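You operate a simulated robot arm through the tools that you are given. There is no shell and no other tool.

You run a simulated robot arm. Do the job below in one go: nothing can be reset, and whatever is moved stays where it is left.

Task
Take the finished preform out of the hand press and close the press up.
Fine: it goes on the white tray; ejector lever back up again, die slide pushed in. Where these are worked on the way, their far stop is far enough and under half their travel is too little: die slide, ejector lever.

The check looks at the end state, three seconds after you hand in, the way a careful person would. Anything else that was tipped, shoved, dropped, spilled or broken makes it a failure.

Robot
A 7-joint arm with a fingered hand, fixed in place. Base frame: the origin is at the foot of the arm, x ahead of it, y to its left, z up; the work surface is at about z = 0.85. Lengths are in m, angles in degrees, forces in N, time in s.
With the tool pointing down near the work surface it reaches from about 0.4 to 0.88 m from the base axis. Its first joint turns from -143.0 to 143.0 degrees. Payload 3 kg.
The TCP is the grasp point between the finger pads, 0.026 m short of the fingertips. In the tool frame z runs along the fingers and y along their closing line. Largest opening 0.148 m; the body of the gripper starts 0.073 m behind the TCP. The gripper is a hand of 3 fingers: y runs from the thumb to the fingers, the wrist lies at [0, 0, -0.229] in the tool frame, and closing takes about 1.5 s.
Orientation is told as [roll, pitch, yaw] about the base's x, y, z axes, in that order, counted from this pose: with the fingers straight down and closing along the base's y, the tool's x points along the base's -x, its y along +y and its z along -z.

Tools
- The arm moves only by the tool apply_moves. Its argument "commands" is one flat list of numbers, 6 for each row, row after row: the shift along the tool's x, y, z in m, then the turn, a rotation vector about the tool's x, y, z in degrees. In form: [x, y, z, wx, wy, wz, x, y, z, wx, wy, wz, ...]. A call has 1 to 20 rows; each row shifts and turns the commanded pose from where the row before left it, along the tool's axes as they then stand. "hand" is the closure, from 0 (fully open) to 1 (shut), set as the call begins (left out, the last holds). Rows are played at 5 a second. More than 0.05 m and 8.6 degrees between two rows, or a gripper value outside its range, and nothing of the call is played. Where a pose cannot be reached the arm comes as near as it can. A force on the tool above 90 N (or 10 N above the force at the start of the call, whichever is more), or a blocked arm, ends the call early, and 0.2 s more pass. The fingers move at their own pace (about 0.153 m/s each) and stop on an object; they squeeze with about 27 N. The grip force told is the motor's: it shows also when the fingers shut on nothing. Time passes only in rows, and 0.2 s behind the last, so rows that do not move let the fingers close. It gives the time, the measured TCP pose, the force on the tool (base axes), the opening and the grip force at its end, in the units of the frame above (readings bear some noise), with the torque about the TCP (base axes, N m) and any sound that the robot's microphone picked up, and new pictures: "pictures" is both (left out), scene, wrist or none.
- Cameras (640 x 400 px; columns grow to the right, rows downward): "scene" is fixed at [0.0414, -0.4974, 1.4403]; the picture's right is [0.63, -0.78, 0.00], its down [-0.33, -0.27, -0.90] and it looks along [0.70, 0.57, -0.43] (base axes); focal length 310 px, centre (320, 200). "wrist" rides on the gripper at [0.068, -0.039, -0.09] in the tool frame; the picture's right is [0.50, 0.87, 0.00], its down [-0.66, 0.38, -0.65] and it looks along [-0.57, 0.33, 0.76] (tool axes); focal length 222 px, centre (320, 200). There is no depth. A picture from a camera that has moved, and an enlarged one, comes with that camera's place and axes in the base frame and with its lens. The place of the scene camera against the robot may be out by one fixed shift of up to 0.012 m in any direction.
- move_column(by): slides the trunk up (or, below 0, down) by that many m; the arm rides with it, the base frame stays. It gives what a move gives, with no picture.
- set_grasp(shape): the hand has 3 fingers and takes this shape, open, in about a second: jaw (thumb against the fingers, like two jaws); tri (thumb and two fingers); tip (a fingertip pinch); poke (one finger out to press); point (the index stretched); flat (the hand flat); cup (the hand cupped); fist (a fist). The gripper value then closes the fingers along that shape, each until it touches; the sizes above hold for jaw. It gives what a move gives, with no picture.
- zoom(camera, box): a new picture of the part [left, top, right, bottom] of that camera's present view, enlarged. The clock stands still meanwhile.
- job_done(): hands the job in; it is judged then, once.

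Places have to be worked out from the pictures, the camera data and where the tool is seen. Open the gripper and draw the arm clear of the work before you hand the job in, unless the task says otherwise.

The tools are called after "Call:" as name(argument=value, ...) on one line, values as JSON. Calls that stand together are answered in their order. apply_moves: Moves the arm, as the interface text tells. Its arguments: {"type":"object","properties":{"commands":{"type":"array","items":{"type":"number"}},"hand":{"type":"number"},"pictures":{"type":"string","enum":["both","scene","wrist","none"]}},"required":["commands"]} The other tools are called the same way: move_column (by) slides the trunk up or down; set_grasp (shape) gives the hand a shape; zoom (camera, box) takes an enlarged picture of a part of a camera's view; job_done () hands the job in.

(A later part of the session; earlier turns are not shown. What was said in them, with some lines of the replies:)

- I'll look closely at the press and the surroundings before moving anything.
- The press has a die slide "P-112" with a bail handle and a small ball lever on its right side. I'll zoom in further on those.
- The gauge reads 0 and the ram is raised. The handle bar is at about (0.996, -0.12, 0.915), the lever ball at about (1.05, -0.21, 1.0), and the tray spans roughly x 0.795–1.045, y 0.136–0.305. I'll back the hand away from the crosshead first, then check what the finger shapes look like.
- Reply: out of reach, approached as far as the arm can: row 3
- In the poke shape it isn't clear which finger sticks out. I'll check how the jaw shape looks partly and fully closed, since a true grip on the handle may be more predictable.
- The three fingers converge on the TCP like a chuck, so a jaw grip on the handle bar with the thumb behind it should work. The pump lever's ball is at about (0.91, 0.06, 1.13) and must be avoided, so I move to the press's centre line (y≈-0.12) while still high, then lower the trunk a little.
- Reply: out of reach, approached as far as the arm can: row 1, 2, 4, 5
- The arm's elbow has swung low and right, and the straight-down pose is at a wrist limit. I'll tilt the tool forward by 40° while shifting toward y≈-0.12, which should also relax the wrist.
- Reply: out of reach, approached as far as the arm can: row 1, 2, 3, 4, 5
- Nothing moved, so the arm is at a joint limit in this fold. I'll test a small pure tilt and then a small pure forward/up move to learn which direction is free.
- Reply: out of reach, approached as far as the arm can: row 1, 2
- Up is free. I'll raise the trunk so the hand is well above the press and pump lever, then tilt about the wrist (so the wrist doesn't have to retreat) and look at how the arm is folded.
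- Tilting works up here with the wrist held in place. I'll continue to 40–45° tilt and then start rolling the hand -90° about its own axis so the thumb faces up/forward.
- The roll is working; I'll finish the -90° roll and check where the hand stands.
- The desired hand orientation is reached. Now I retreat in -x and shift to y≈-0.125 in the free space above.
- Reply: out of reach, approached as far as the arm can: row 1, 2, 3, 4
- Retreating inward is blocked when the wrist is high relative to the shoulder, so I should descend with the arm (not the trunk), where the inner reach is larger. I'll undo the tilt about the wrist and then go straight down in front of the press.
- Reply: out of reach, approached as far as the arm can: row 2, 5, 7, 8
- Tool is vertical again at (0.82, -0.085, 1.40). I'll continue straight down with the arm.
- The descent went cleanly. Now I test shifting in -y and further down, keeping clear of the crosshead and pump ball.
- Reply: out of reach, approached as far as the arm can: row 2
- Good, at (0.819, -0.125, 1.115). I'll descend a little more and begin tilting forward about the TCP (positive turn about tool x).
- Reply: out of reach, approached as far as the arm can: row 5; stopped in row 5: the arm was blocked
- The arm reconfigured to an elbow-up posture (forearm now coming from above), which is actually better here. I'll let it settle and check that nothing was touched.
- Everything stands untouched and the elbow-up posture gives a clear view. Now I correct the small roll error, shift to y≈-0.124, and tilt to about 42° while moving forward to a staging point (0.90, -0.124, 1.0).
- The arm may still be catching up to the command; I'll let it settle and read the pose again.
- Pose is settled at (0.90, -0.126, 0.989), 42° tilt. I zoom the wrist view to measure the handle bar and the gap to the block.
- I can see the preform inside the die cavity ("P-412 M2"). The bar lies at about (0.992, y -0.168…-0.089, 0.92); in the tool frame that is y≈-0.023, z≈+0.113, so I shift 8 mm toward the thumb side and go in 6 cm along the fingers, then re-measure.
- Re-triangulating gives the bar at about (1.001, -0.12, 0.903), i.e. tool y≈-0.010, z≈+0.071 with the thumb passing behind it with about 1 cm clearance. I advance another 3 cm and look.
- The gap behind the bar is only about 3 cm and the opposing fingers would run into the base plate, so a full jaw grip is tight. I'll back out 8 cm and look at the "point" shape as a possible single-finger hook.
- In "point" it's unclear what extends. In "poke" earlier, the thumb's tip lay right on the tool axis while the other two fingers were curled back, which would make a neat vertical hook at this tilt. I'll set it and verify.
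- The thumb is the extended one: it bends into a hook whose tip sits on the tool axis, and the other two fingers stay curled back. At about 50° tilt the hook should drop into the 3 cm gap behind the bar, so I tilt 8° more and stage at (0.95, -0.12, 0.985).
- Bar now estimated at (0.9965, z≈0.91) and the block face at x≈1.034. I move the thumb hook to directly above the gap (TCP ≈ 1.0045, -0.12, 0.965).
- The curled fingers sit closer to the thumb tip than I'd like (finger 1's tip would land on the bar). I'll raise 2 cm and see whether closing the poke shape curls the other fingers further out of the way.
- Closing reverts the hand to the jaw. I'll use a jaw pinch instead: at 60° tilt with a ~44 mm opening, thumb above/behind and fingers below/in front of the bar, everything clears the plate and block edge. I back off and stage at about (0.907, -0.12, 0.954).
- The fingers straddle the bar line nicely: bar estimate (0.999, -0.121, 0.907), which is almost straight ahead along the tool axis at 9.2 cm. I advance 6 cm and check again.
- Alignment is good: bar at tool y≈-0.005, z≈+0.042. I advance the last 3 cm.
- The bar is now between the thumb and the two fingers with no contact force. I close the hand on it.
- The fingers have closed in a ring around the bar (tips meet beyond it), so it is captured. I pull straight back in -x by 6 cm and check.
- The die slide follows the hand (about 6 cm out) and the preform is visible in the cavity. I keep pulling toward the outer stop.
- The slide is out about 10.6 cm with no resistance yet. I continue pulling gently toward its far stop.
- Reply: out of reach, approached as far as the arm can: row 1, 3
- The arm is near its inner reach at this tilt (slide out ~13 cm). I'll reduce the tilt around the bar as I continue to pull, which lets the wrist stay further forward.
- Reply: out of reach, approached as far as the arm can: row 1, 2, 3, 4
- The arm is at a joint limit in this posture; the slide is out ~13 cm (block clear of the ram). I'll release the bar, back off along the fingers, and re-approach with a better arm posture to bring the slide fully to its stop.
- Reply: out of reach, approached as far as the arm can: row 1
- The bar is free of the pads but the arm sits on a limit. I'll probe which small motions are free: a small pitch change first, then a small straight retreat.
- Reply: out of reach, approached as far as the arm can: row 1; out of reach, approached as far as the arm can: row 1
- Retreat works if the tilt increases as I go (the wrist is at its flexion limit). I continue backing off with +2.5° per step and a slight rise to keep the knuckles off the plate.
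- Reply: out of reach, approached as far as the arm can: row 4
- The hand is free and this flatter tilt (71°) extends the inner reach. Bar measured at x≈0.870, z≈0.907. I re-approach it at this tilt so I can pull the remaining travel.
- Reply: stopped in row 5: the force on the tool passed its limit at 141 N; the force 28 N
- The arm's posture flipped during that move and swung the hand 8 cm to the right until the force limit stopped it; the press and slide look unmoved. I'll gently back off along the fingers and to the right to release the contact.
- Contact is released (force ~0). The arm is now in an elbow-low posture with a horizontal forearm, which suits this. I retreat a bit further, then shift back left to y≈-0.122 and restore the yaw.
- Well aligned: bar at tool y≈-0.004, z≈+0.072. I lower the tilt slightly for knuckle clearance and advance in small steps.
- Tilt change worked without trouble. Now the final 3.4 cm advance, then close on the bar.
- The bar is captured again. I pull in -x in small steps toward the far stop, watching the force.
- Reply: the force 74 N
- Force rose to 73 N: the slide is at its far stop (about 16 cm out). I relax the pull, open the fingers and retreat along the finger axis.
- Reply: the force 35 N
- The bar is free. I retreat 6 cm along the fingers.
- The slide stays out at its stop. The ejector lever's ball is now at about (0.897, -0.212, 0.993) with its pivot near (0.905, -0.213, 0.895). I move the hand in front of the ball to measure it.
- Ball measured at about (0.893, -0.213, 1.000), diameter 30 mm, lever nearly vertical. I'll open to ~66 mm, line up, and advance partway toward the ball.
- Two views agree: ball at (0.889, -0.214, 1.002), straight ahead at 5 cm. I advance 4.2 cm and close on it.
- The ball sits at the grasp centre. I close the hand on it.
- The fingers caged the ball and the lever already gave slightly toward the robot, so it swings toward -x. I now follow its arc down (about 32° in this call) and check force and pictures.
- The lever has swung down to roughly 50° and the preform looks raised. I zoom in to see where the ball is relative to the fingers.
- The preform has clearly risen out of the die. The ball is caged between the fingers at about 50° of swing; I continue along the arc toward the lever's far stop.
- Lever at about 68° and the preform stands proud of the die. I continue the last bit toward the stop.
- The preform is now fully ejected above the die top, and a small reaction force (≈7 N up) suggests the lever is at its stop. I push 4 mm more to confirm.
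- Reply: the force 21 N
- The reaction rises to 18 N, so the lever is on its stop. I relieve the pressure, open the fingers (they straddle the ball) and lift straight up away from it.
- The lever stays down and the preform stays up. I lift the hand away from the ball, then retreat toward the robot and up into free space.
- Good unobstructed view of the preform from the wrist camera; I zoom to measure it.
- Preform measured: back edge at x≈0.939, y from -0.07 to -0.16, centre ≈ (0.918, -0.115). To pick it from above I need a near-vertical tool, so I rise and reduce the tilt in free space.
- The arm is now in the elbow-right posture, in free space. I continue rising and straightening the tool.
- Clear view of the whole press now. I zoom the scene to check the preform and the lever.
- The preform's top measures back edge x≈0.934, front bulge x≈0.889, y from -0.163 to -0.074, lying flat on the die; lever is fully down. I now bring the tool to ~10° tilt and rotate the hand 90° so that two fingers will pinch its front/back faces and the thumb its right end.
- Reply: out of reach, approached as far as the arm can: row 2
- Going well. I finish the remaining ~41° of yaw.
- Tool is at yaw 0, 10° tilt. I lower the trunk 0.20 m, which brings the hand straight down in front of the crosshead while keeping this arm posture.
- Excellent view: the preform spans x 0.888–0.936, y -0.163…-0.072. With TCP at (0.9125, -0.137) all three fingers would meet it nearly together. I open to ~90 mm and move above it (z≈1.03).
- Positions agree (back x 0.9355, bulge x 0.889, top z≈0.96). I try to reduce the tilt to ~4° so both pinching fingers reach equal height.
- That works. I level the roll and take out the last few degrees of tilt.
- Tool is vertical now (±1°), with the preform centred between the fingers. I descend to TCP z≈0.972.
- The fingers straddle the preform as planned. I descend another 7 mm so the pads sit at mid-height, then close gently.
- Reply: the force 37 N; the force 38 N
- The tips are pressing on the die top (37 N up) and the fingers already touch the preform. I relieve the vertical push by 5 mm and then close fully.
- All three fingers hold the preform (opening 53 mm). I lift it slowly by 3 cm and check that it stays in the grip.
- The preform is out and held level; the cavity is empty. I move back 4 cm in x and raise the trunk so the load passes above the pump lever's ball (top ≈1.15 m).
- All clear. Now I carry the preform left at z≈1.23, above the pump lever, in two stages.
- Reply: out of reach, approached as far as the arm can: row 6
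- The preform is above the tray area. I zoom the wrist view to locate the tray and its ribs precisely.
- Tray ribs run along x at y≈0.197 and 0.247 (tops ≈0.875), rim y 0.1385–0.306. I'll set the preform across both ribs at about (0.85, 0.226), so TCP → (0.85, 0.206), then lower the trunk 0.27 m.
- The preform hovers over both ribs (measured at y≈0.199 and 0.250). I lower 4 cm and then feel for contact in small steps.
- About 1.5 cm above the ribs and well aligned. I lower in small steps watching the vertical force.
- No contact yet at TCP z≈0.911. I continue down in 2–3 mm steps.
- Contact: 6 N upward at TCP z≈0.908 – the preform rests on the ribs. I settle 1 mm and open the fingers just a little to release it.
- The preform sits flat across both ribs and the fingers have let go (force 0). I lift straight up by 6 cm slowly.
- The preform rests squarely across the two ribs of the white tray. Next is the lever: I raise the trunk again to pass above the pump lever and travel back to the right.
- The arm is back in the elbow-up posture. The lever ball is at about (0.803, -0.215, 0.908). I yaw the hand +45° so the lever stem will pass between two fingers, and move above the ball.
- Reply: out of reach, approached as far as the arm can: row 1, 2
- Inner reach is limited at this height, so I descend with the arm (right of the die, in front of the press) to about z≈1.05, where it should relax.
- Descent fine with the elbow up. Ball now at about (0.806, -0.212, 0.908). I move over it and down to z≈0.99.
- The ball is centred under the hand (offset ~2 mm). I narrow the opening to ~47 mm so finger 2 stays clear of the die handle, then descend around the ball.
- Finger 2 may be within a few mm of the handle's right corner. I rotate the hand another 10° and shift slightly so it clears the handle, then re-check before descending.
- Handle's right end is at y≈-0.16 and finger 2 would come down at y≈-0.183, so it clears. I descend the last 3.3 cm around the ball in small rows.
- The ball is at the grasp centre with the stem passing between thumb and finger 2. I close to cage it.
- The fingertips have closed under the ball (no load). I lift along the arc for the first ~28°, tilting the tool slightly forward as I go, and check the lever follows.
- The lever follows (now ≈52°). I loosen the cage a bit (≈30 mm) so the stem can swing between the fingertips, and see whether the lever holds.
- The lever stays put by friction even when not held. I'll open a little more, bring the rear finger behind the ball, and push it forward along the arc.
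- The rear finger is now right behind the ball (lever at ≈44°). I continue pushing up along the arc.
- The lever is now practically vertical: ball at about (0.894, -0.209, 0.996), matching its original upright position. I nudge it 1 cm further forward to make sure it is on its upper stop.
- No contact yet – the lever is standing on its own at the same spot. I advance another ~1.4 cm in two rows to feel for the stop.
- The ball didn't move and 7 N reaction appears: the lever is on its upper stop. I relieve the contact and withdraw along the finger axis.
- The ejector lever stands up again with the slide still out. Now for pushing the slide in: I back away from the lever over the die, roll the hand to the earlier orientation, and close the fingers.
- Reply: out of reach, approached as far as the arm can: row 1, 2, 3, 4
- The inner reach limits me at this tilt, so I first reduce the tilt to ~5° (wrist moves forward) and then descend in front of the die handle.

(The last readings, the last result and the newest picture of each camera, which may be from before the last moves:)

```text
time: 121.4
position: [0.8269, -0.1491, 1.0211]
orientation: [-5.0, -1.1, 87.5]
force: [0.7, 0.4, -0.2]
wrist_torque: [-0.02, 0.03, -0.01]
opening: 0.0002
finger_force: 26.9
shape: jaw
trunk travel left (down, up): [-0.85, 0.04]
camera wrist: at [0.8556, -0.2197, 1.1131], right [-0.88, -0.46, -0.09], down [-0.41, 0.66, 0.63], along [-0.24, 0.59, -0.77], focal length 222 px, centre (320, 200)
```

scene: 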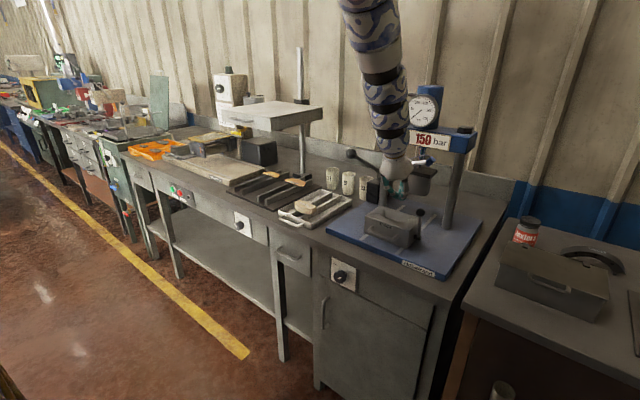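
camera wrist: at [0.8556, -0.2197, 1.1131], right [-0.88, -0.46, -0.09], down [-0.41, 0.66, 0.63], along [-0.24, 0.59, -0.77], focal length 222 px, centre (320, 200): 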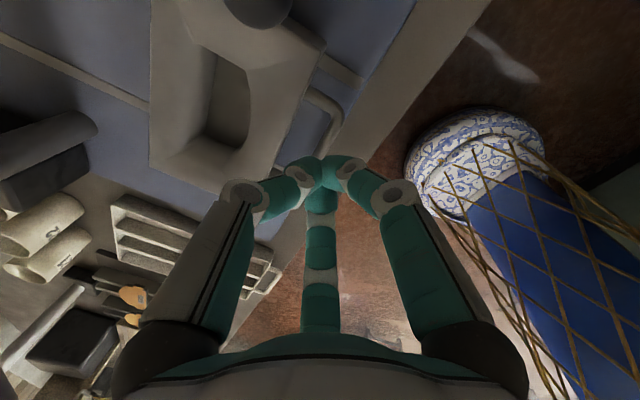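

Good. The wrist camera is near the lever ball's column, so I shift left and back a little before going lower.

Call:
apply_moves(commands=[-0.015, 0.0208, 0.0083, 0, 0, 0, -0.015, 0.0208, 0.0083, 0, 0, 0, 0, 0, 0, 0, 0, 0], pictures="both")

```text
time: 122.2
position: [0.7893, -0.1173, 1.0026]
orientation: [-5.2, -1.1, 87.6]
force: [-0.1, 0.5, -0.2]
wrist_torque: [0.01, 0.0, 0.0]
opening: 0.0002
finger_force: 27.2
shape: jaw
trunk travel left (down, up): [-0.85, 0.04]
camera wrist: at [0.8178, -0.1876, 1.0957], right [-0.88, -0.46, -0.09], down [-0.41, 0.66, 0.63], along [-0.23, 0.59, -0.77], focal length 222 px, centre (320, 200)
```

scene: 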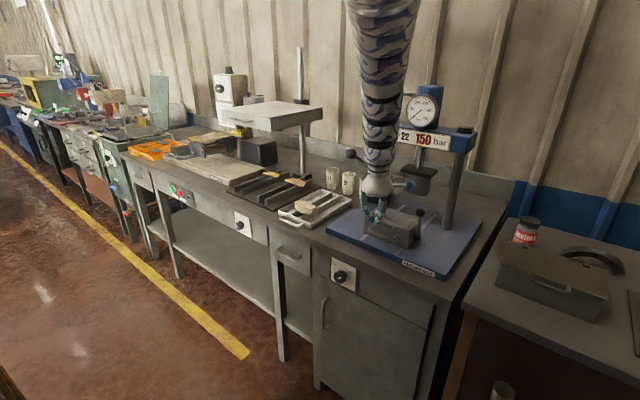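
wrist: 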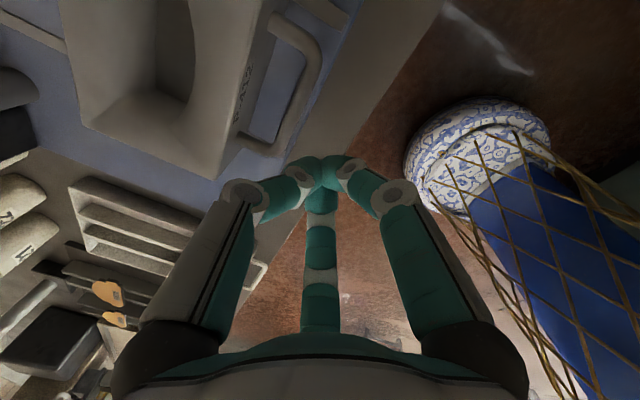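

Bar measured at x≈0.8275. I descend in front of it to TCP z≈0.928 with closed fingers.

Call:
apply_moves(commands=[0, 0.0022, 0.0249, 0, 0, 0, 0, 0.0022, 0.0249, 0, 0, 0, 0, 0.0022, 0.0249, 0, 0, 0, 0, 0, 0, 0, 0, 0], pictures="both")

Call:
zoom(camera="scene", box=[340, 170, 450, 265])

Call:
zoom(camera="wrist", box=[180, 60, 420, 240])

```text
time: 123.2
position: [0.7896, -0.1144, 0.9292]
orientation: [-5.1, -1.1, 87.7]
force: [-0.2, 0.1, -0.1]
wrist_torque: [0.06, 0.0, 0.01]
opening: 0.0
finger_force: 27.1
shape: jaw
trunk travel left (down, up): [-0.85, 0.04]
camera wrist: at [0.8173, -0.1842, 1.0202], right [-0.88, -0.46, -0.09], down [-0.41, 0.66, 0.63], along [-0.23, 0.59, -0.77], focal length 222 px, centre (320, 200)
```

scene: 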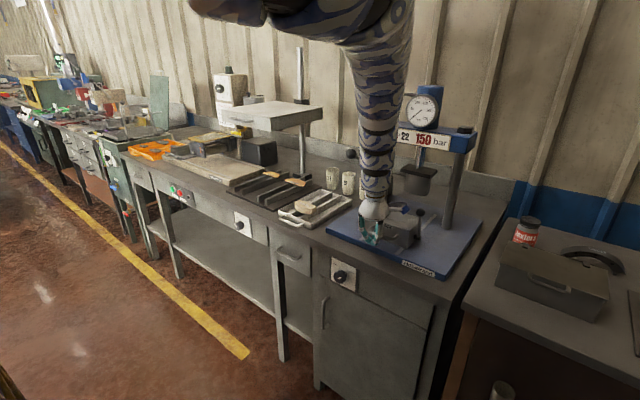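
wrist: 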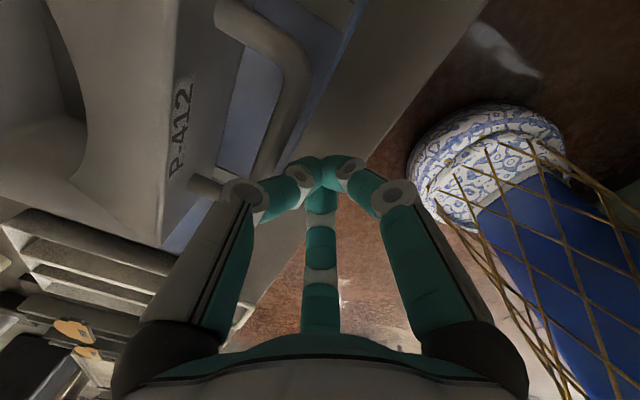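

```text
4.21 times, centred on (395, 218) of scene
camera zoom: at [0.0414, -0.4974, 1.4403], right [0.63, -0.78, 0.0], down [-0.33, -0.27, -0.9], along [0.7, 0.57, -0.43], focal length 1305 px, centre (4, 126)
```

zoom: 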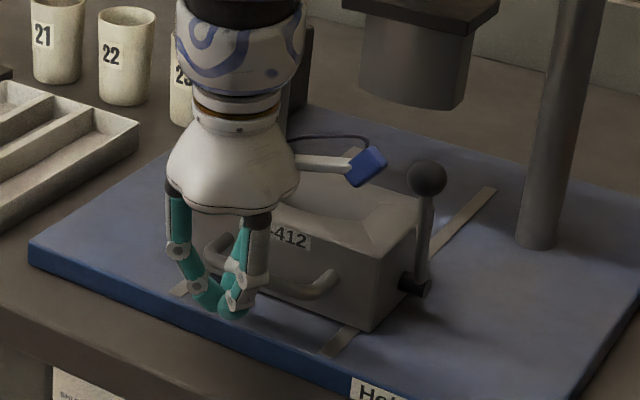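

```text
2.22 times, centred on (300, 150) of wrist
camera zoom: at [0.8173, -0.1842, 1.0202], right [-0.88, -0.46, -0.09], down [-0.41, 0.66, 0.63], along [-0.23, 0.59, -0.77], focal length 494 px, centre (364, 311)
```

zoom: 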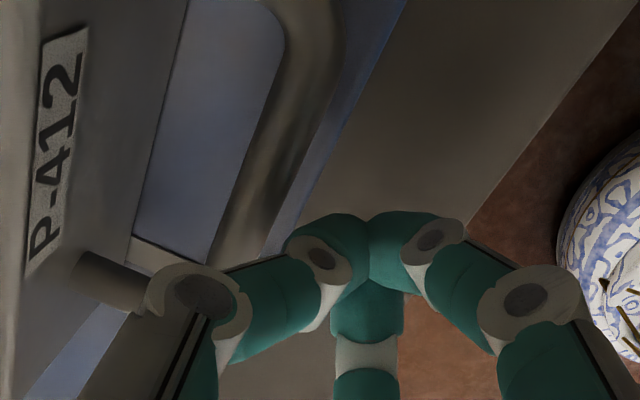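

The closed fingers are in front of the bar. I start pushing forward, tilting progressively, 4 rows first.

Call:
apply_moves(commands=[0.001, -0.0204, 0.002, 6.25, 0, 0, 0.001, -0.02, 0.0045, 6.25, 0, 0, 0.001, -0.0194, 0.0069, 6.25, 0, 0, 0, 0, 0, 0, 0, 0], pictures="both")

Call:
zoom(camera="scene", box=[340, 170, 450, 265])

Call:
zoom(camera="wrist", box=[180, 60, 420, 240])

```text
time: 124.2
position: [0.8501, -0.1186, 0.925]
orientation: [-23.8, -1.1, 87.7]
force: [0.3, -0.2, 0.0]
wrist_torque: [-0.05, -0.01, -0.01]
opening: 0.0
finger_force: 26.7
shape: jaw
trunk travel left (down, up): [-0.85, 0.04]
camera wrist: at [0.8474, -0.188, 1.0223], right [-0.81, -0.46, -0.36], down [-0.58, 0.67, 0.46], along [0.03, 0.58, -0.81], focal length 222 px, centre (320, 200)
```

scene: 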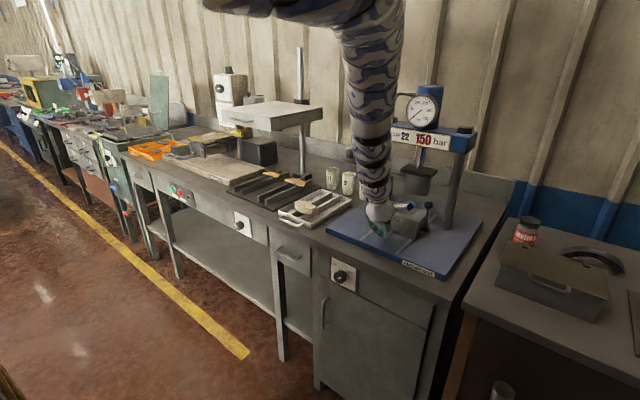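
wrist: 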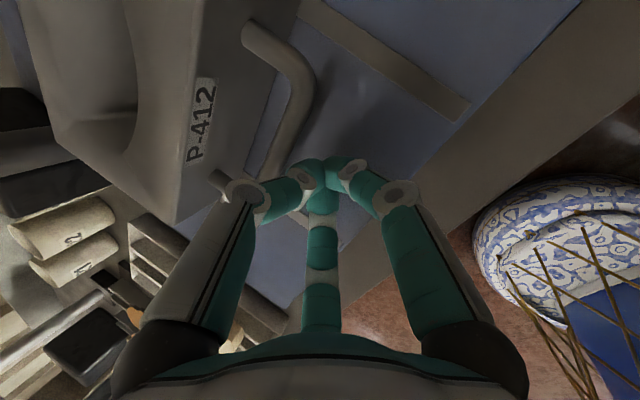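

```text
4.21 times, centred on (395, 218) of scene
camera zoom: at [0.0414, -0.4974, 1.4403], right [0.63, -0.78, 0.0], down [-0.33, -0.27, -0.9], along [0.7, 0.57, -0.43], focal length 1305 px, centre (4, 126)
```

zoom: 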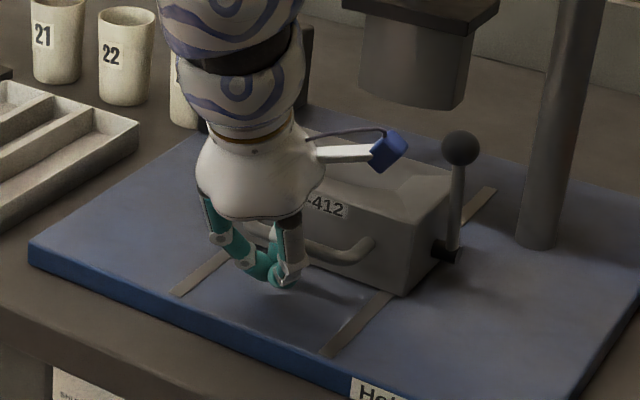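

```text
2.22 times, centred on (300, 150) of wrist
camera zoom: at [0.8474, -0.188, 1.0223], right [-0.81, -0.46, -0.36], down [-0.58, 0.67, 0.46], along [0.03, 0.58, -0.81], focal length 494 px, centre (364, 311)
```

zoom: 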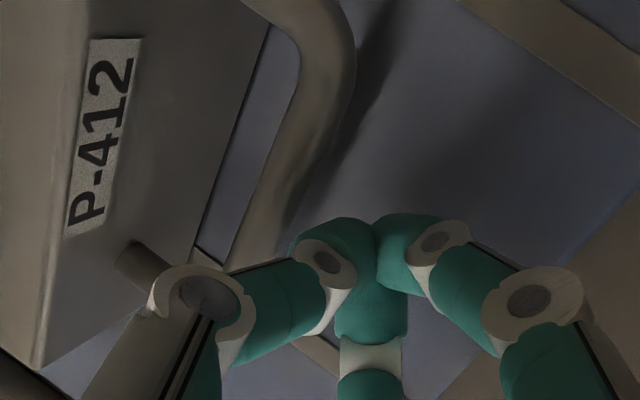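

The slide is moving in with the hand (lever and block have moved forward). I continue with the next 3 rows.

Call:
apply_moves(commands=[0.001, -0.0184, 0.0091, 6.25, 0, 0, 0.0005, -0.0172, 0.0113, 6.25, 0, 0, 0, -0.0158, 0.0131, 6.25, 0, 0, 0, 0, 0, 0, 0, 0], pictures="both")

Call:
zoom(camera="scene", box=[340, 170, 450, 265])

Call:
zoom(camera="wrist", box=[180, 60, 420, 240])

```text
time: 125.2
position: [0.9126, -0.1245, 0.9215]
orientation: [-42.7, -1.0, 87.7]
force: [-0.1, 0.3, 0.0]
wrist_torque: [-0.01, -0.01, 0.03]
opening: 0.0
finger_force: 26.6
shape: jaw
trunk travel left (down, up): [-0.85, 0.04]
camera wrist: at [0.8772, -0.1922, 1.0136], right [-0.66, -0.46, -0.6], down [-0.69, 0.68, 0.24], along [0.3, 0.57, -0.77], focal length 222 px, centre (320, 200)
```

scene: 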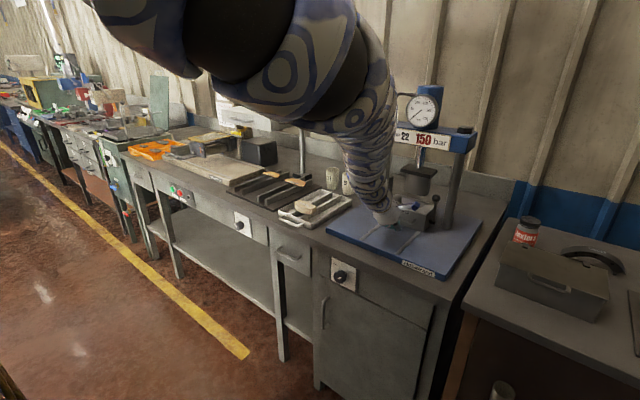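
wrist: 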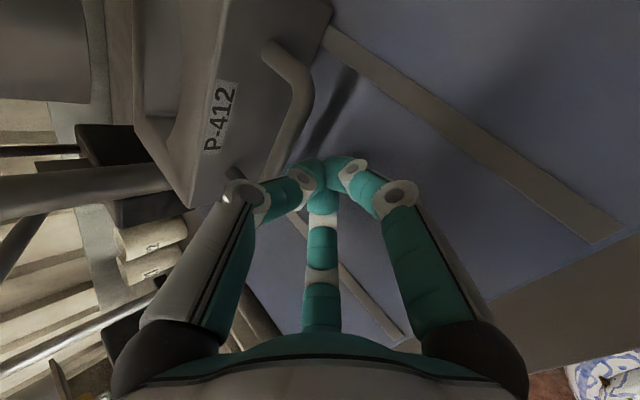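

```text
4.21 times, centred on (395, 218) of scene
camera zoom: at [0.0414, -0.4974, 1.4403], right [0.63, -0.78, 0.0], down [-0.33, -0.27, -0.9], along [0.7, 0.57, -0.43], focal length 1305 px, centre (4, 126)
```

zoom: 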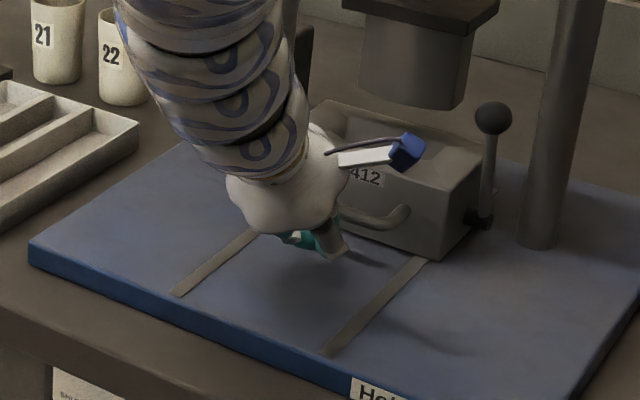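

```text
2.22 times, centred on (300, 150) of wrist
camera zoom: at [0.8772, -0.1922, 1.0136], right [-0.66, -0.46, -0.6], down [-0.69, 0.68, 0.24], along [0.3, 0.57, -0.77], focal length 494 px, centre (364, 311)
```

zoom: 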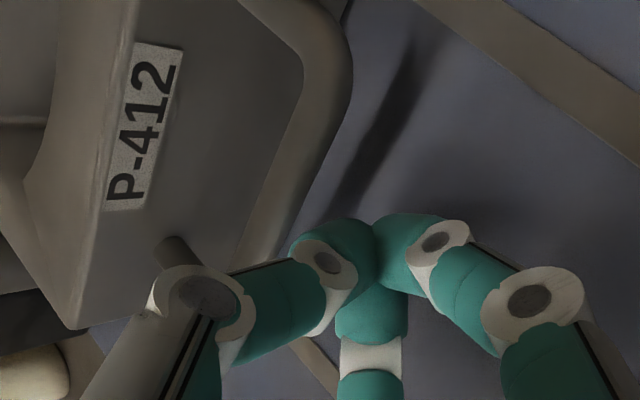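

The bar is now at x≈0.962, about 3.5 cm from its home position. I continue with two more rows and then feel for the inner stop.

Call:
apply_moves(commands=[0, -0.0142, 0.0149, 6.25, 0, 0, 0, -0.0123, 0.0165, 6.25, 0, 0, 0, 0, 0, 0, 0, 0], pictures="both")

Call:
zoom(camera="scene", box=[340, 150, 450, 245])

Call:
zoom(camera="wrist", box=[180, 60, 420, 240])

```text
time: 126.0
position: [0.9523, -0.1257, 0.9201]
orientation: [-55.2, -1.1, 87.6]
force: [-0.1, 0.4, -0.2]
wrist_torque: [0.04, -0.01, 0.04]
opening: 0.0
finger_force: 27.4
shape: jaw
trunk travel left (down, up): [-0.85, 0.04]
camera wrist: at [0.8977, -0.1931, 1.0023], right [-0.51, -0.47, -0.72], down [-0.73, 0.68, 0.07], along [0.46, 0.56, -0.69], focal length 222 px, centre (320, 200)
```

scene: 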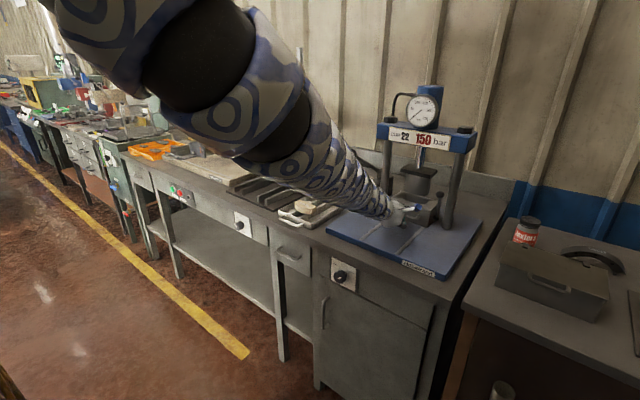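
wrist: 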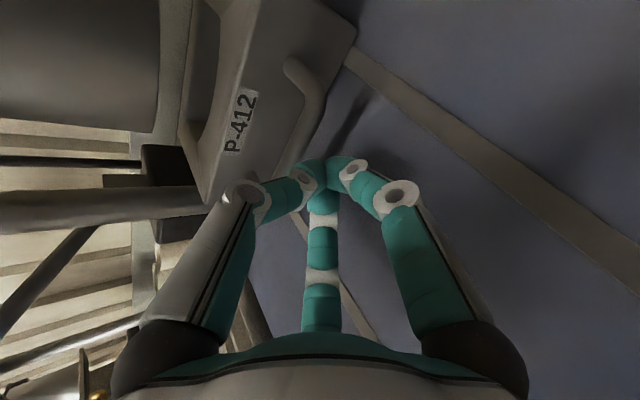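

```text
4.21 times, centred on (395, 198) of scene
camera zoom: at [0.0414, -0.4974, 1.4403], right [0.63, -0.78, 0.0], down [-0.33, -0.27, -0.9], along [0.7, 0.57, -0.43], focal length 1305 px, centre (4, 210)
```

zoom: 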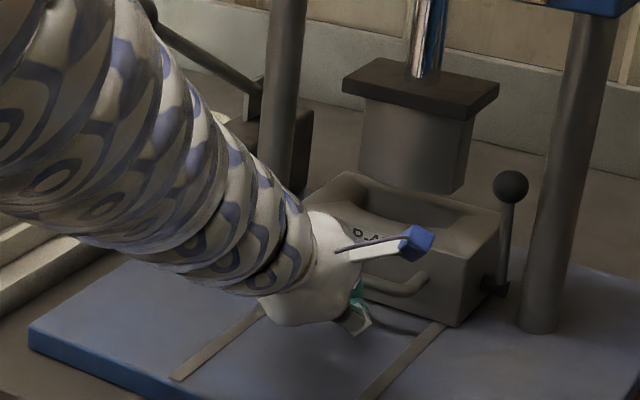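

```text
2.22 times, centred on (300, 150) of wrist
camera zoom: at [0.8977, -0.1931, 1.0023], right [-0.51, -0.47, -0.72], down [-0.73, 0.68, 0.07], along [0.46, 0.56, -0.69], focal length 494 px, centre (364, 311)
```

zoom: 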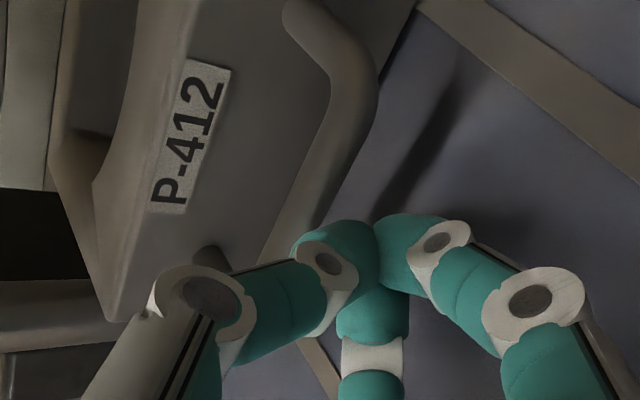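

The bar is back at about x≈0.9995, i.e. its original place. I press on gently in 6 mm steps to confirm the inner stop by force.

Call:
apply_moves(commands=[0, -0.0034, 0.0049, 0, 0, 0, 0, 0, 0, 0, 0, 0], pictures="none")

Call:
apply_moves(commands=[0, -0.0034, 0.0049, 0, 0, 0, 0, 0, 0, 0, 0, 0], pictures="none")

```text
time: 126.6
position: [0.9591, -0.1256, 0.9193]
orientation: [-55.0, -1.2, 87.6]
force: [0.2, -0.8, 0.5]
wrist_torque: [0.02, 0.02, 0.02]
opening: 0.0002
finger_force: 27.3
shape: jaw
trunk travel left (down, up): [-0.85, 0.04]
```

```text
time: 127.2
position: [0.9642, -0.1265, 0.9189]
orientation: [-55.0, -1.1, 87.6]
force: [-3.6, -0.3, -0.6]
wrist_torque: [0.05, 0.02, 0.02]
opening: 0.0
finger_force: 26.7
shape: jaw
trunk travel left (down, up): [-0.85, 0.04]
```

A small reaction (3.6 N) has started. I push a few millimetres more to see it rise at the stop.

Call:
apply_moves(commands=[0, -0.0034, 0.0049, 0, 0, 0, 0, 0, 0, 0, 0, 0], pictures="both")

Call:
zoom(camera="scene", box=[360, 150, 470, 250])

Call:
zoom(camera="wrist", box=[180, 60, 420, 240])

```text
time: 127.8
position: [0.9675, -0.1254, 0.9191]
orientation: [-55.1, -1.2, 87.7]
force: [-20.1, -0.4, -6.1]
wrist_torque: [-0.03, 0.25, 0.05]
opening: 0.0002
finger_force: 26.8
shape: jaw
trunk travel left (down, up): [-0.85, 0.04]
camera wrist: at [0.9136, -0.1925, 1.0004], right [-0.52, -0.47, -0.72], down [-0.73, 0.68, 0.08], along [0.46, 0.56, -0.69], focal length 222 px, centre (320, 200)
```

scene: 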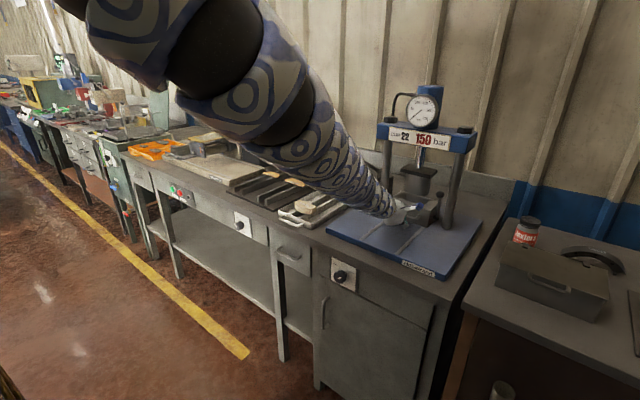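
wrist: 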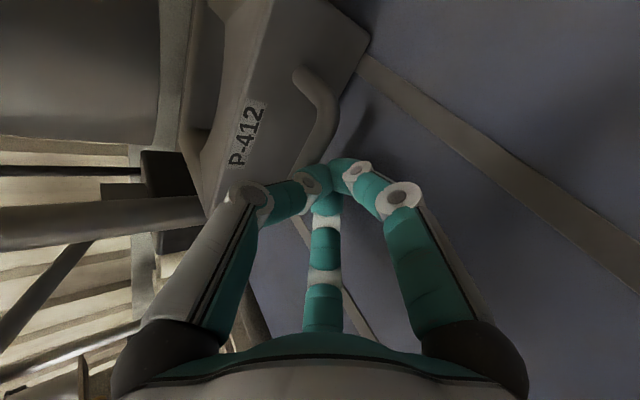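

```text
4.00 times, centred on (415, 200) of scene
camera zoom: at [0.0414, -0.4974, 1.4403], right [0.63, -0.78, 0.0], down [-0.33, -0.27, -0.9], along [0.7, 0.57, -0.43], focal length 1240 px, centre (-60, 200)
```

zoom: 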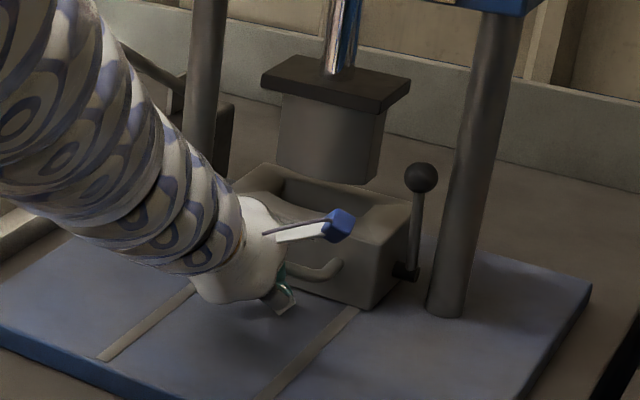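

```text
2.22 times, centred on (300, 150) of wrist
camera zoom: at [0.9136, -0.1925, 1.0004], right [-0.52, -0.47, -0.72], down [-0.73, 0.68, 0.08], along [0.46, 0.56, -0.69], focal length 494 px, centre (364, 311)
```

zoom: 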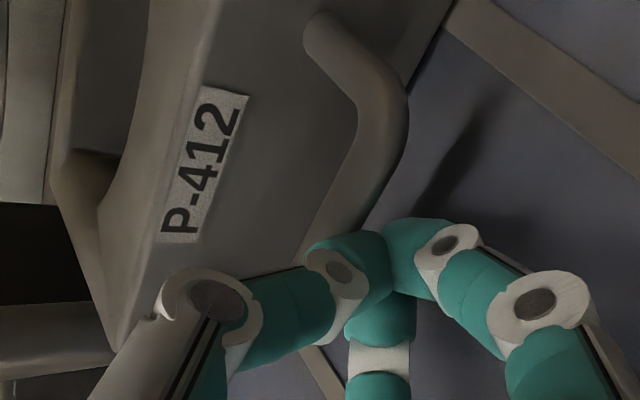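

Reaction rises to 20 N: the slide is on its inner stop, and the lever ball appears at exactly its original picture position. I back the hand off along the finger axis.

Call:
apply_moves(commands=[0, 0.002, -0.01, 0, 0, 0, 0, 0, -0.025, 0, 0, 0, 0, 0, -0.025, 0, 0, 0, 0, 0, -0.03, 0, 0, 0, 0, 0, 0, 0, 0, 0], pictures="both")

Call:
zoom(camera="scene", box=[380, 150, 460, 250])

```text
time: 129.0
position: [0.8948, -0.1231, 0.9704]
orientation: [-55.2, -1.1, 87.7]
force: [0.0, 0.4, 0.2]
wrist_torque: [-0.02, -0.01, 0.0]
opening: 0.0
finger_force: 26.8
shape: jaw
trunk travel left (down, up): [-0.85, 0.04]
camera wrist: at [0.8404, -0.1906, 1.0525], right [-0.51, -0.47, -0.72], down [-0.73, 0.68, 0.08], along [0.46, 0.56, -0.69], focal length 222 px, centre (320, 200)
```

scene: 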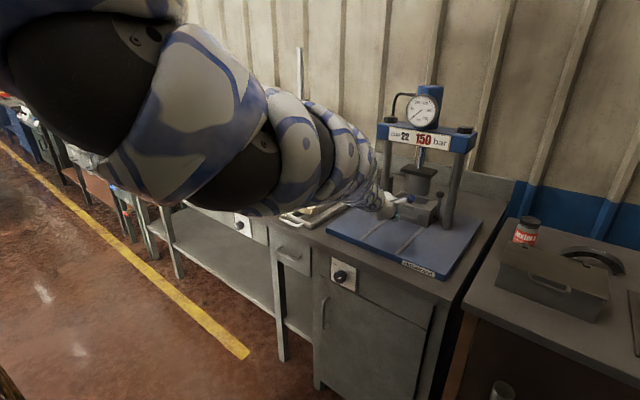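
wrist: 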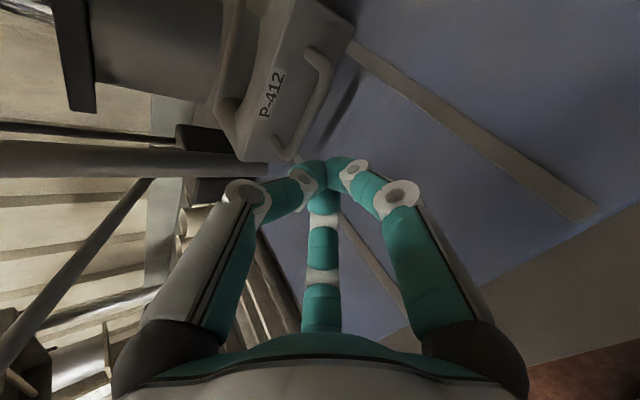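

```text
4.00 times, centred on (420, 200) of scene
camera zoom: at [0.0414, -0.4974, 1.4403], right [0.63, -0.78, 0.0], down [-0.33, -0.27, -0.9], along [0.7, 0.57, -0.43], focal length 1240 px, centre (-80, 200)
```

zoom: 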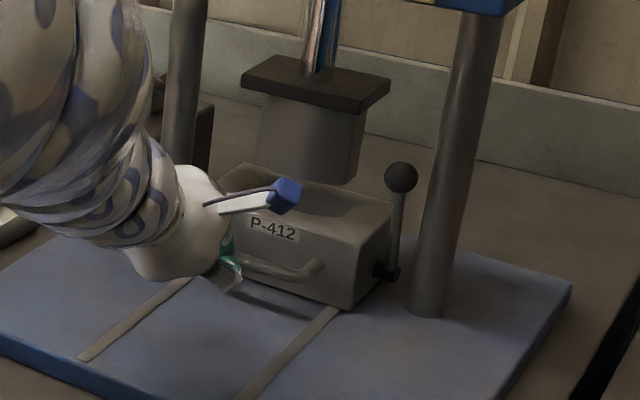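

Slide, lever and die all look exactly as at the start. I raise the hand while reducing the tilt, staying in front of the press.

Call:
apply_moves(commands=[0, -0.0287, -0.0201, -7, 0, 0, 0, -0.026, -0.0234, -7, 0, 0, 0, -0.023, -0.0264, -7, 0, 0, 0, -0.0196, -0.029, -7, 0, 0, 0, 0, 0, 0, 0, 0], pictures="both")

```text
time: 130.4
position: [0.8352, -0.2042, 1.0178]
orientation: [-20.7, 7.8, 87.9]
force: [-0.1, 0.6, -0.1]
wrist_torque: [-0.01, 0.01, -0.05]
opening: 0.0
finger_force: 26.4
shape: jaw
out of reach, approached as far as the arm can: row 1
trunk travel left (down, up): [-0.85, 0.04]
stopped in row 5: the arm was blocked; the commanded pose is now the measured one
camera wrist: at [0.8397, -0.2582, 1.1252], right [-0.83, -0.51, -0.23], down [-0.56, 0.74, 0.38], along [-0.02, 0.45, -0.89], focal length 222 px, centre (320, 200)
```

scene: 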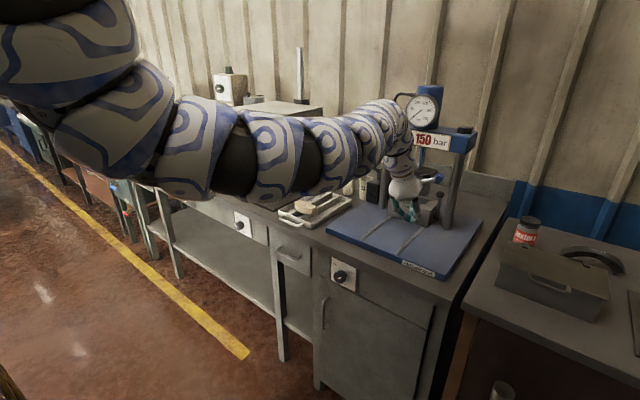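
wrist: 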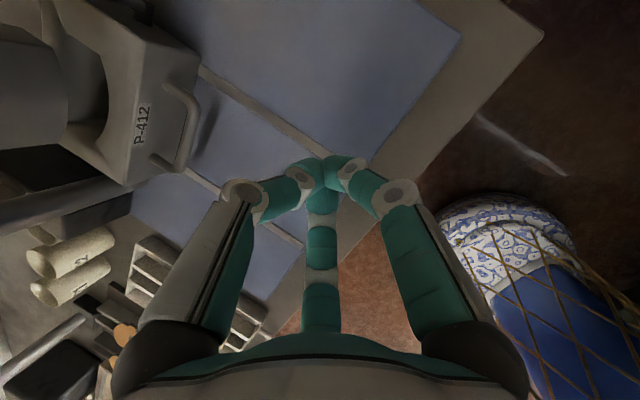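

The arm flipped posture again and swung the hand slightly right (forces ~0). I let it settle and inspect the bench for any disturbance.

Call:
apply_moves(commands=[0, 0, 0, 0, 0, 0, 0, 0, 0, 0, 0, 0], pictures="scene")

Call:
zoom(camera="scene", box=[270, 130, 470, 270])

```text
time: 131.0
position: [0.837, -0.2061, 1.018]
orientation: [-20.6, 7.7, 87.8]
force: [-0.3, 0.0, -0.1]
wrist_torque: [0.0, 0.0, -0.01]
opening: 0.0
finger_force: 27.0
shape: jaw
trunk travel left (down, up): [-0.85, 0.04]
```

scene: 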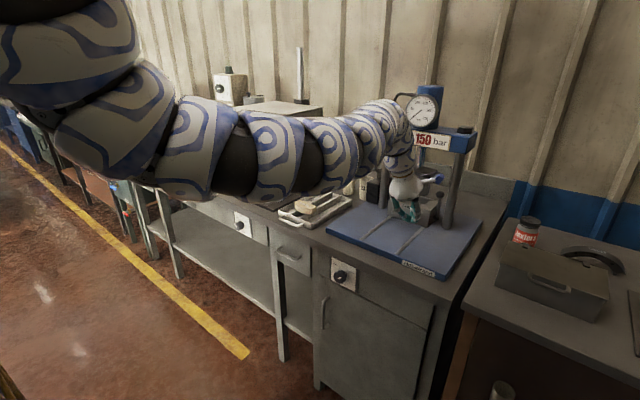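

```text
2.86 times, centred on (370, 200) of scene
camera zoom: at [0.0414, -0.4974, 1.4403], right [0.63, -0.78, 0.0], down [-0.33, -0.27, -0.9], along [0.7, 0.57, -0.43], focal length 885 px, centre (177, 200)
```

zoom: 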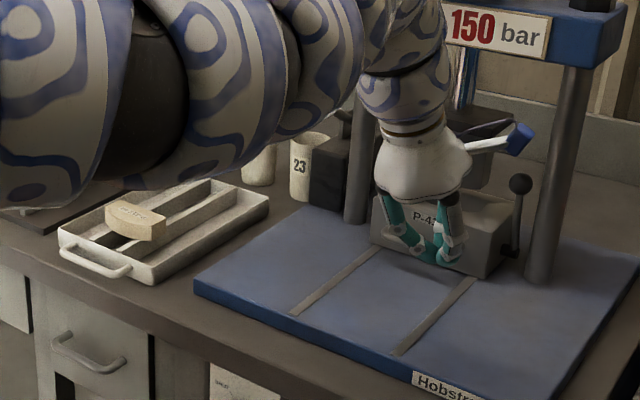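

Everything is in place: preform on the tray, slide in, lever up. I now raise the hand straight up out of the work area.

Call:
apply_moves(commands=[0.0054, -0.014, -0.0371, 0, 0, 0, 0.0054, -0.014, -0.0371, 0, 0, 0, 0.0054, -0.014, -0.0371, 0, 0, 0, 0, 0, 0, 0, 0, 0], pictures="scene")

```text
time: 132.0
position: [0.8601, -0.2034, 1.1315]
orientation: [-20.5, 7.8, 88.0]
force: [-0.4, 0.3, -0.7]
wrist_torque: [-0.02, -0.03, 0.0]
opening: 0.0
finger_force: 27.1
shape: jaw
out of reach, approached as far as the arm can: row 2, 3
trunk travel left (down, up): [-0.85, 0.04]
```

scene: 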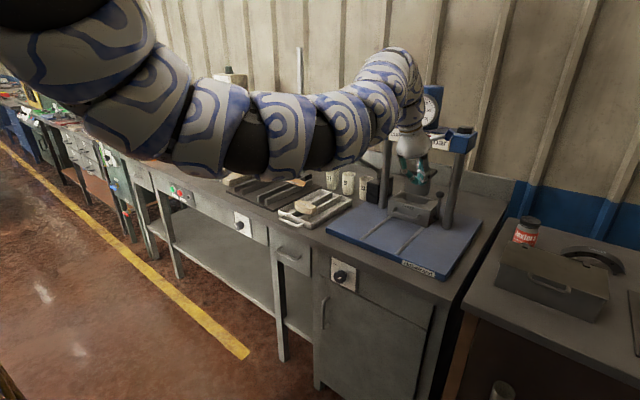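

Still climbing clear. I continue up another ~12 cm and open the hand.

Call:
apply_moves(commands=[0.0054, -0.014, -0.0371, 0, 0, 0, 0.0054, -0.014, -0.0371, 0, 0, 0, 0.0054, -0.014, -0.0371, 0, 0, 0, 0, 0, 0, 0, 0, 0, 0, 0, 0, 0, 0, 0], hand=0.3, pictures="both")

Call:
move_column(by=0.04)

```text
time: 133.2
position: [0.8869, -0.2042, 1.2465]
orientation: [-20.5, 7.9, 88.0]
force: [-0.2, 0.0, 0.5]
wrist_torque: [-0.01, -0.02, -0.02]
opening: 0.0993
finger_force: 0.1
shape: jaw
out of reach, approached as far as the arm can: row 1, 2, 3
trunk travel left (down, up): [-0.85, 0.04]
camera wrist: at [0.8902, -0.2564, 1.3523], right [-0.83, -0.51, -0.23], down [-0.56, 0.74, 0.39], along [-0.03, 0.45, -0.89], focal length 222 px, centre (320, 200)
```

scene: 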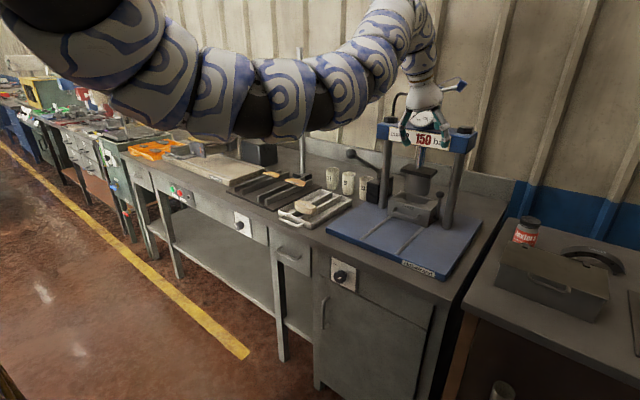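
wrist: 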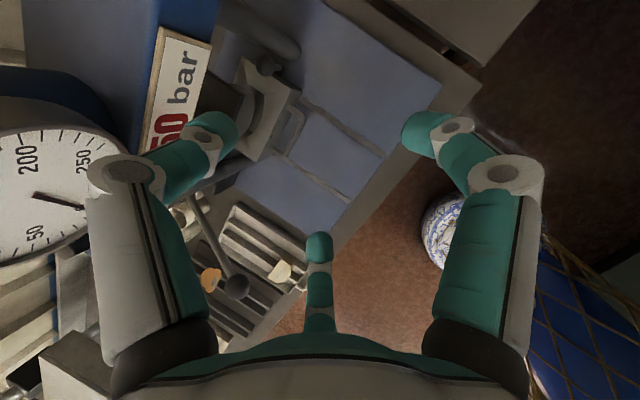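

```text
time: 134.1
position: [0.8854, -0.2026, 1.2857]
orientation: [-20.5, 7.9, 88.0]
force: [0.1, 0.6, -0.1]
wrist_torque: [0.03, -0.03, -0.02]
opening: 0.0992
finger_force: 0.0
shape: jaw
trunk travel left (down, up): [-0.89, 0.0]
```

The hand is open and clear above the front of the press. I do a final visual check of the tray, press, lever and surroundings.

Call:
zoom(camera="scene", box=[350, 140, 470, 280])

Call:
zoom(camera="scene", box=[200, 130, 400, 255])

Call:
zoom(camera="scene", box=[320, 70, 520, 290])

```text
2.86 times, centred on (410, 210) of scene
camera zoom: at [0.0414, -0.4974, 1.4403], right [0.63, -0.78, 0.0], down [-0.33, -0.27, -0.9], along [0.7, 0.57, -0.43], focal length 885 px, centre (63, 171)
```

zoom: 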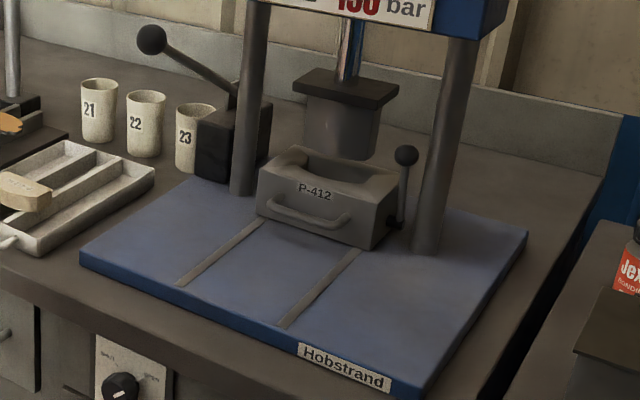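

```text
3.20 times, centred on (300, 192) of scene
camera zoom: at [0.0414, -0.4974, 1.4403], right [0.63, -0.78, 0.0], down [-0.33, -0.27, -0.9], along [0.7, 0.57, -0.43], focal length 992 px, centre (384, 224)
```

zoom: 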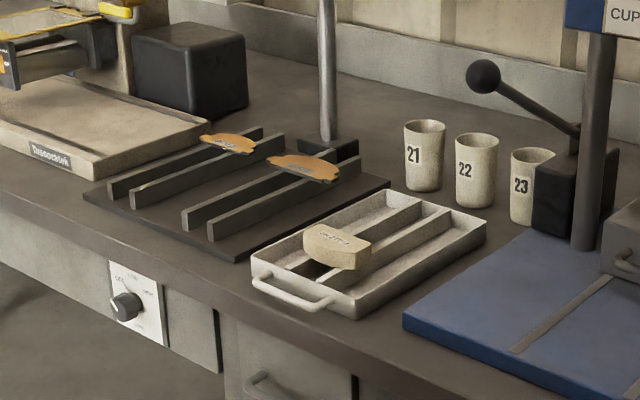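

```text
1.82 times, centred on (420, 180) of scene
camera zoom: at [0.0414, -0.4974, 1.4403], right [0.63, -0.78, 0.0], down [-0.33, -0.27, -0.9], along [0.7, 0.57, -0.43], focal length 564 px, centre (138, 236)
```

zoom: 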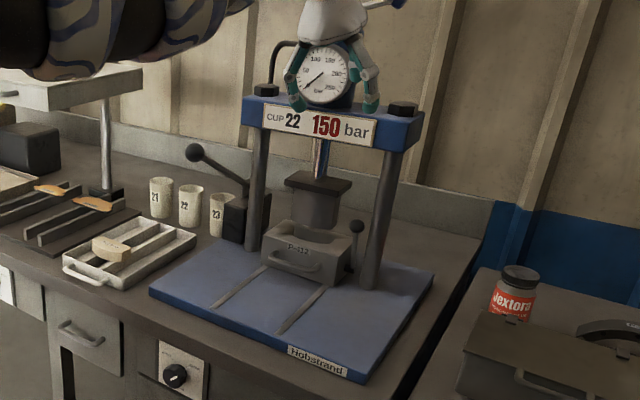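

The preform lies flat across the ribs of the white tray. The die slide is in on its stop, the ejector lever is upright, and the cups, pump lever and other items look unmoved. The hand is open and clear of everything, so I hand the job in.

Call:
job_done()

```text
The job is handed in.
```

The job is handed in. The preform is out of the press and lying flat across the two ribs of the white tray, and the press is closed up again.

- **Die slide:** I pulled it out to its far stop (about 16 cm) to free the preform. It is now pushed back in on its inner stop, confirmed by about 20 N of reaction.
- **Ejector lever:** I pushed it down to its stop to raise the preform, then lifted it back up. It stands at its original position against its upper stop.
- **Everything else:** in the last pictures the cups, pump lever, gauge and other items look as they did at the start.
- **Arm:** the hand is open and held clear above the front of the press.

The arm flipped its posture unexpectedly three times. In one of them the hand swung about 8 cm to the right and hit something at the front right of the die or its handle; the move cut off at 141 N. I saw no shift in the slide, lever or press afterwards.
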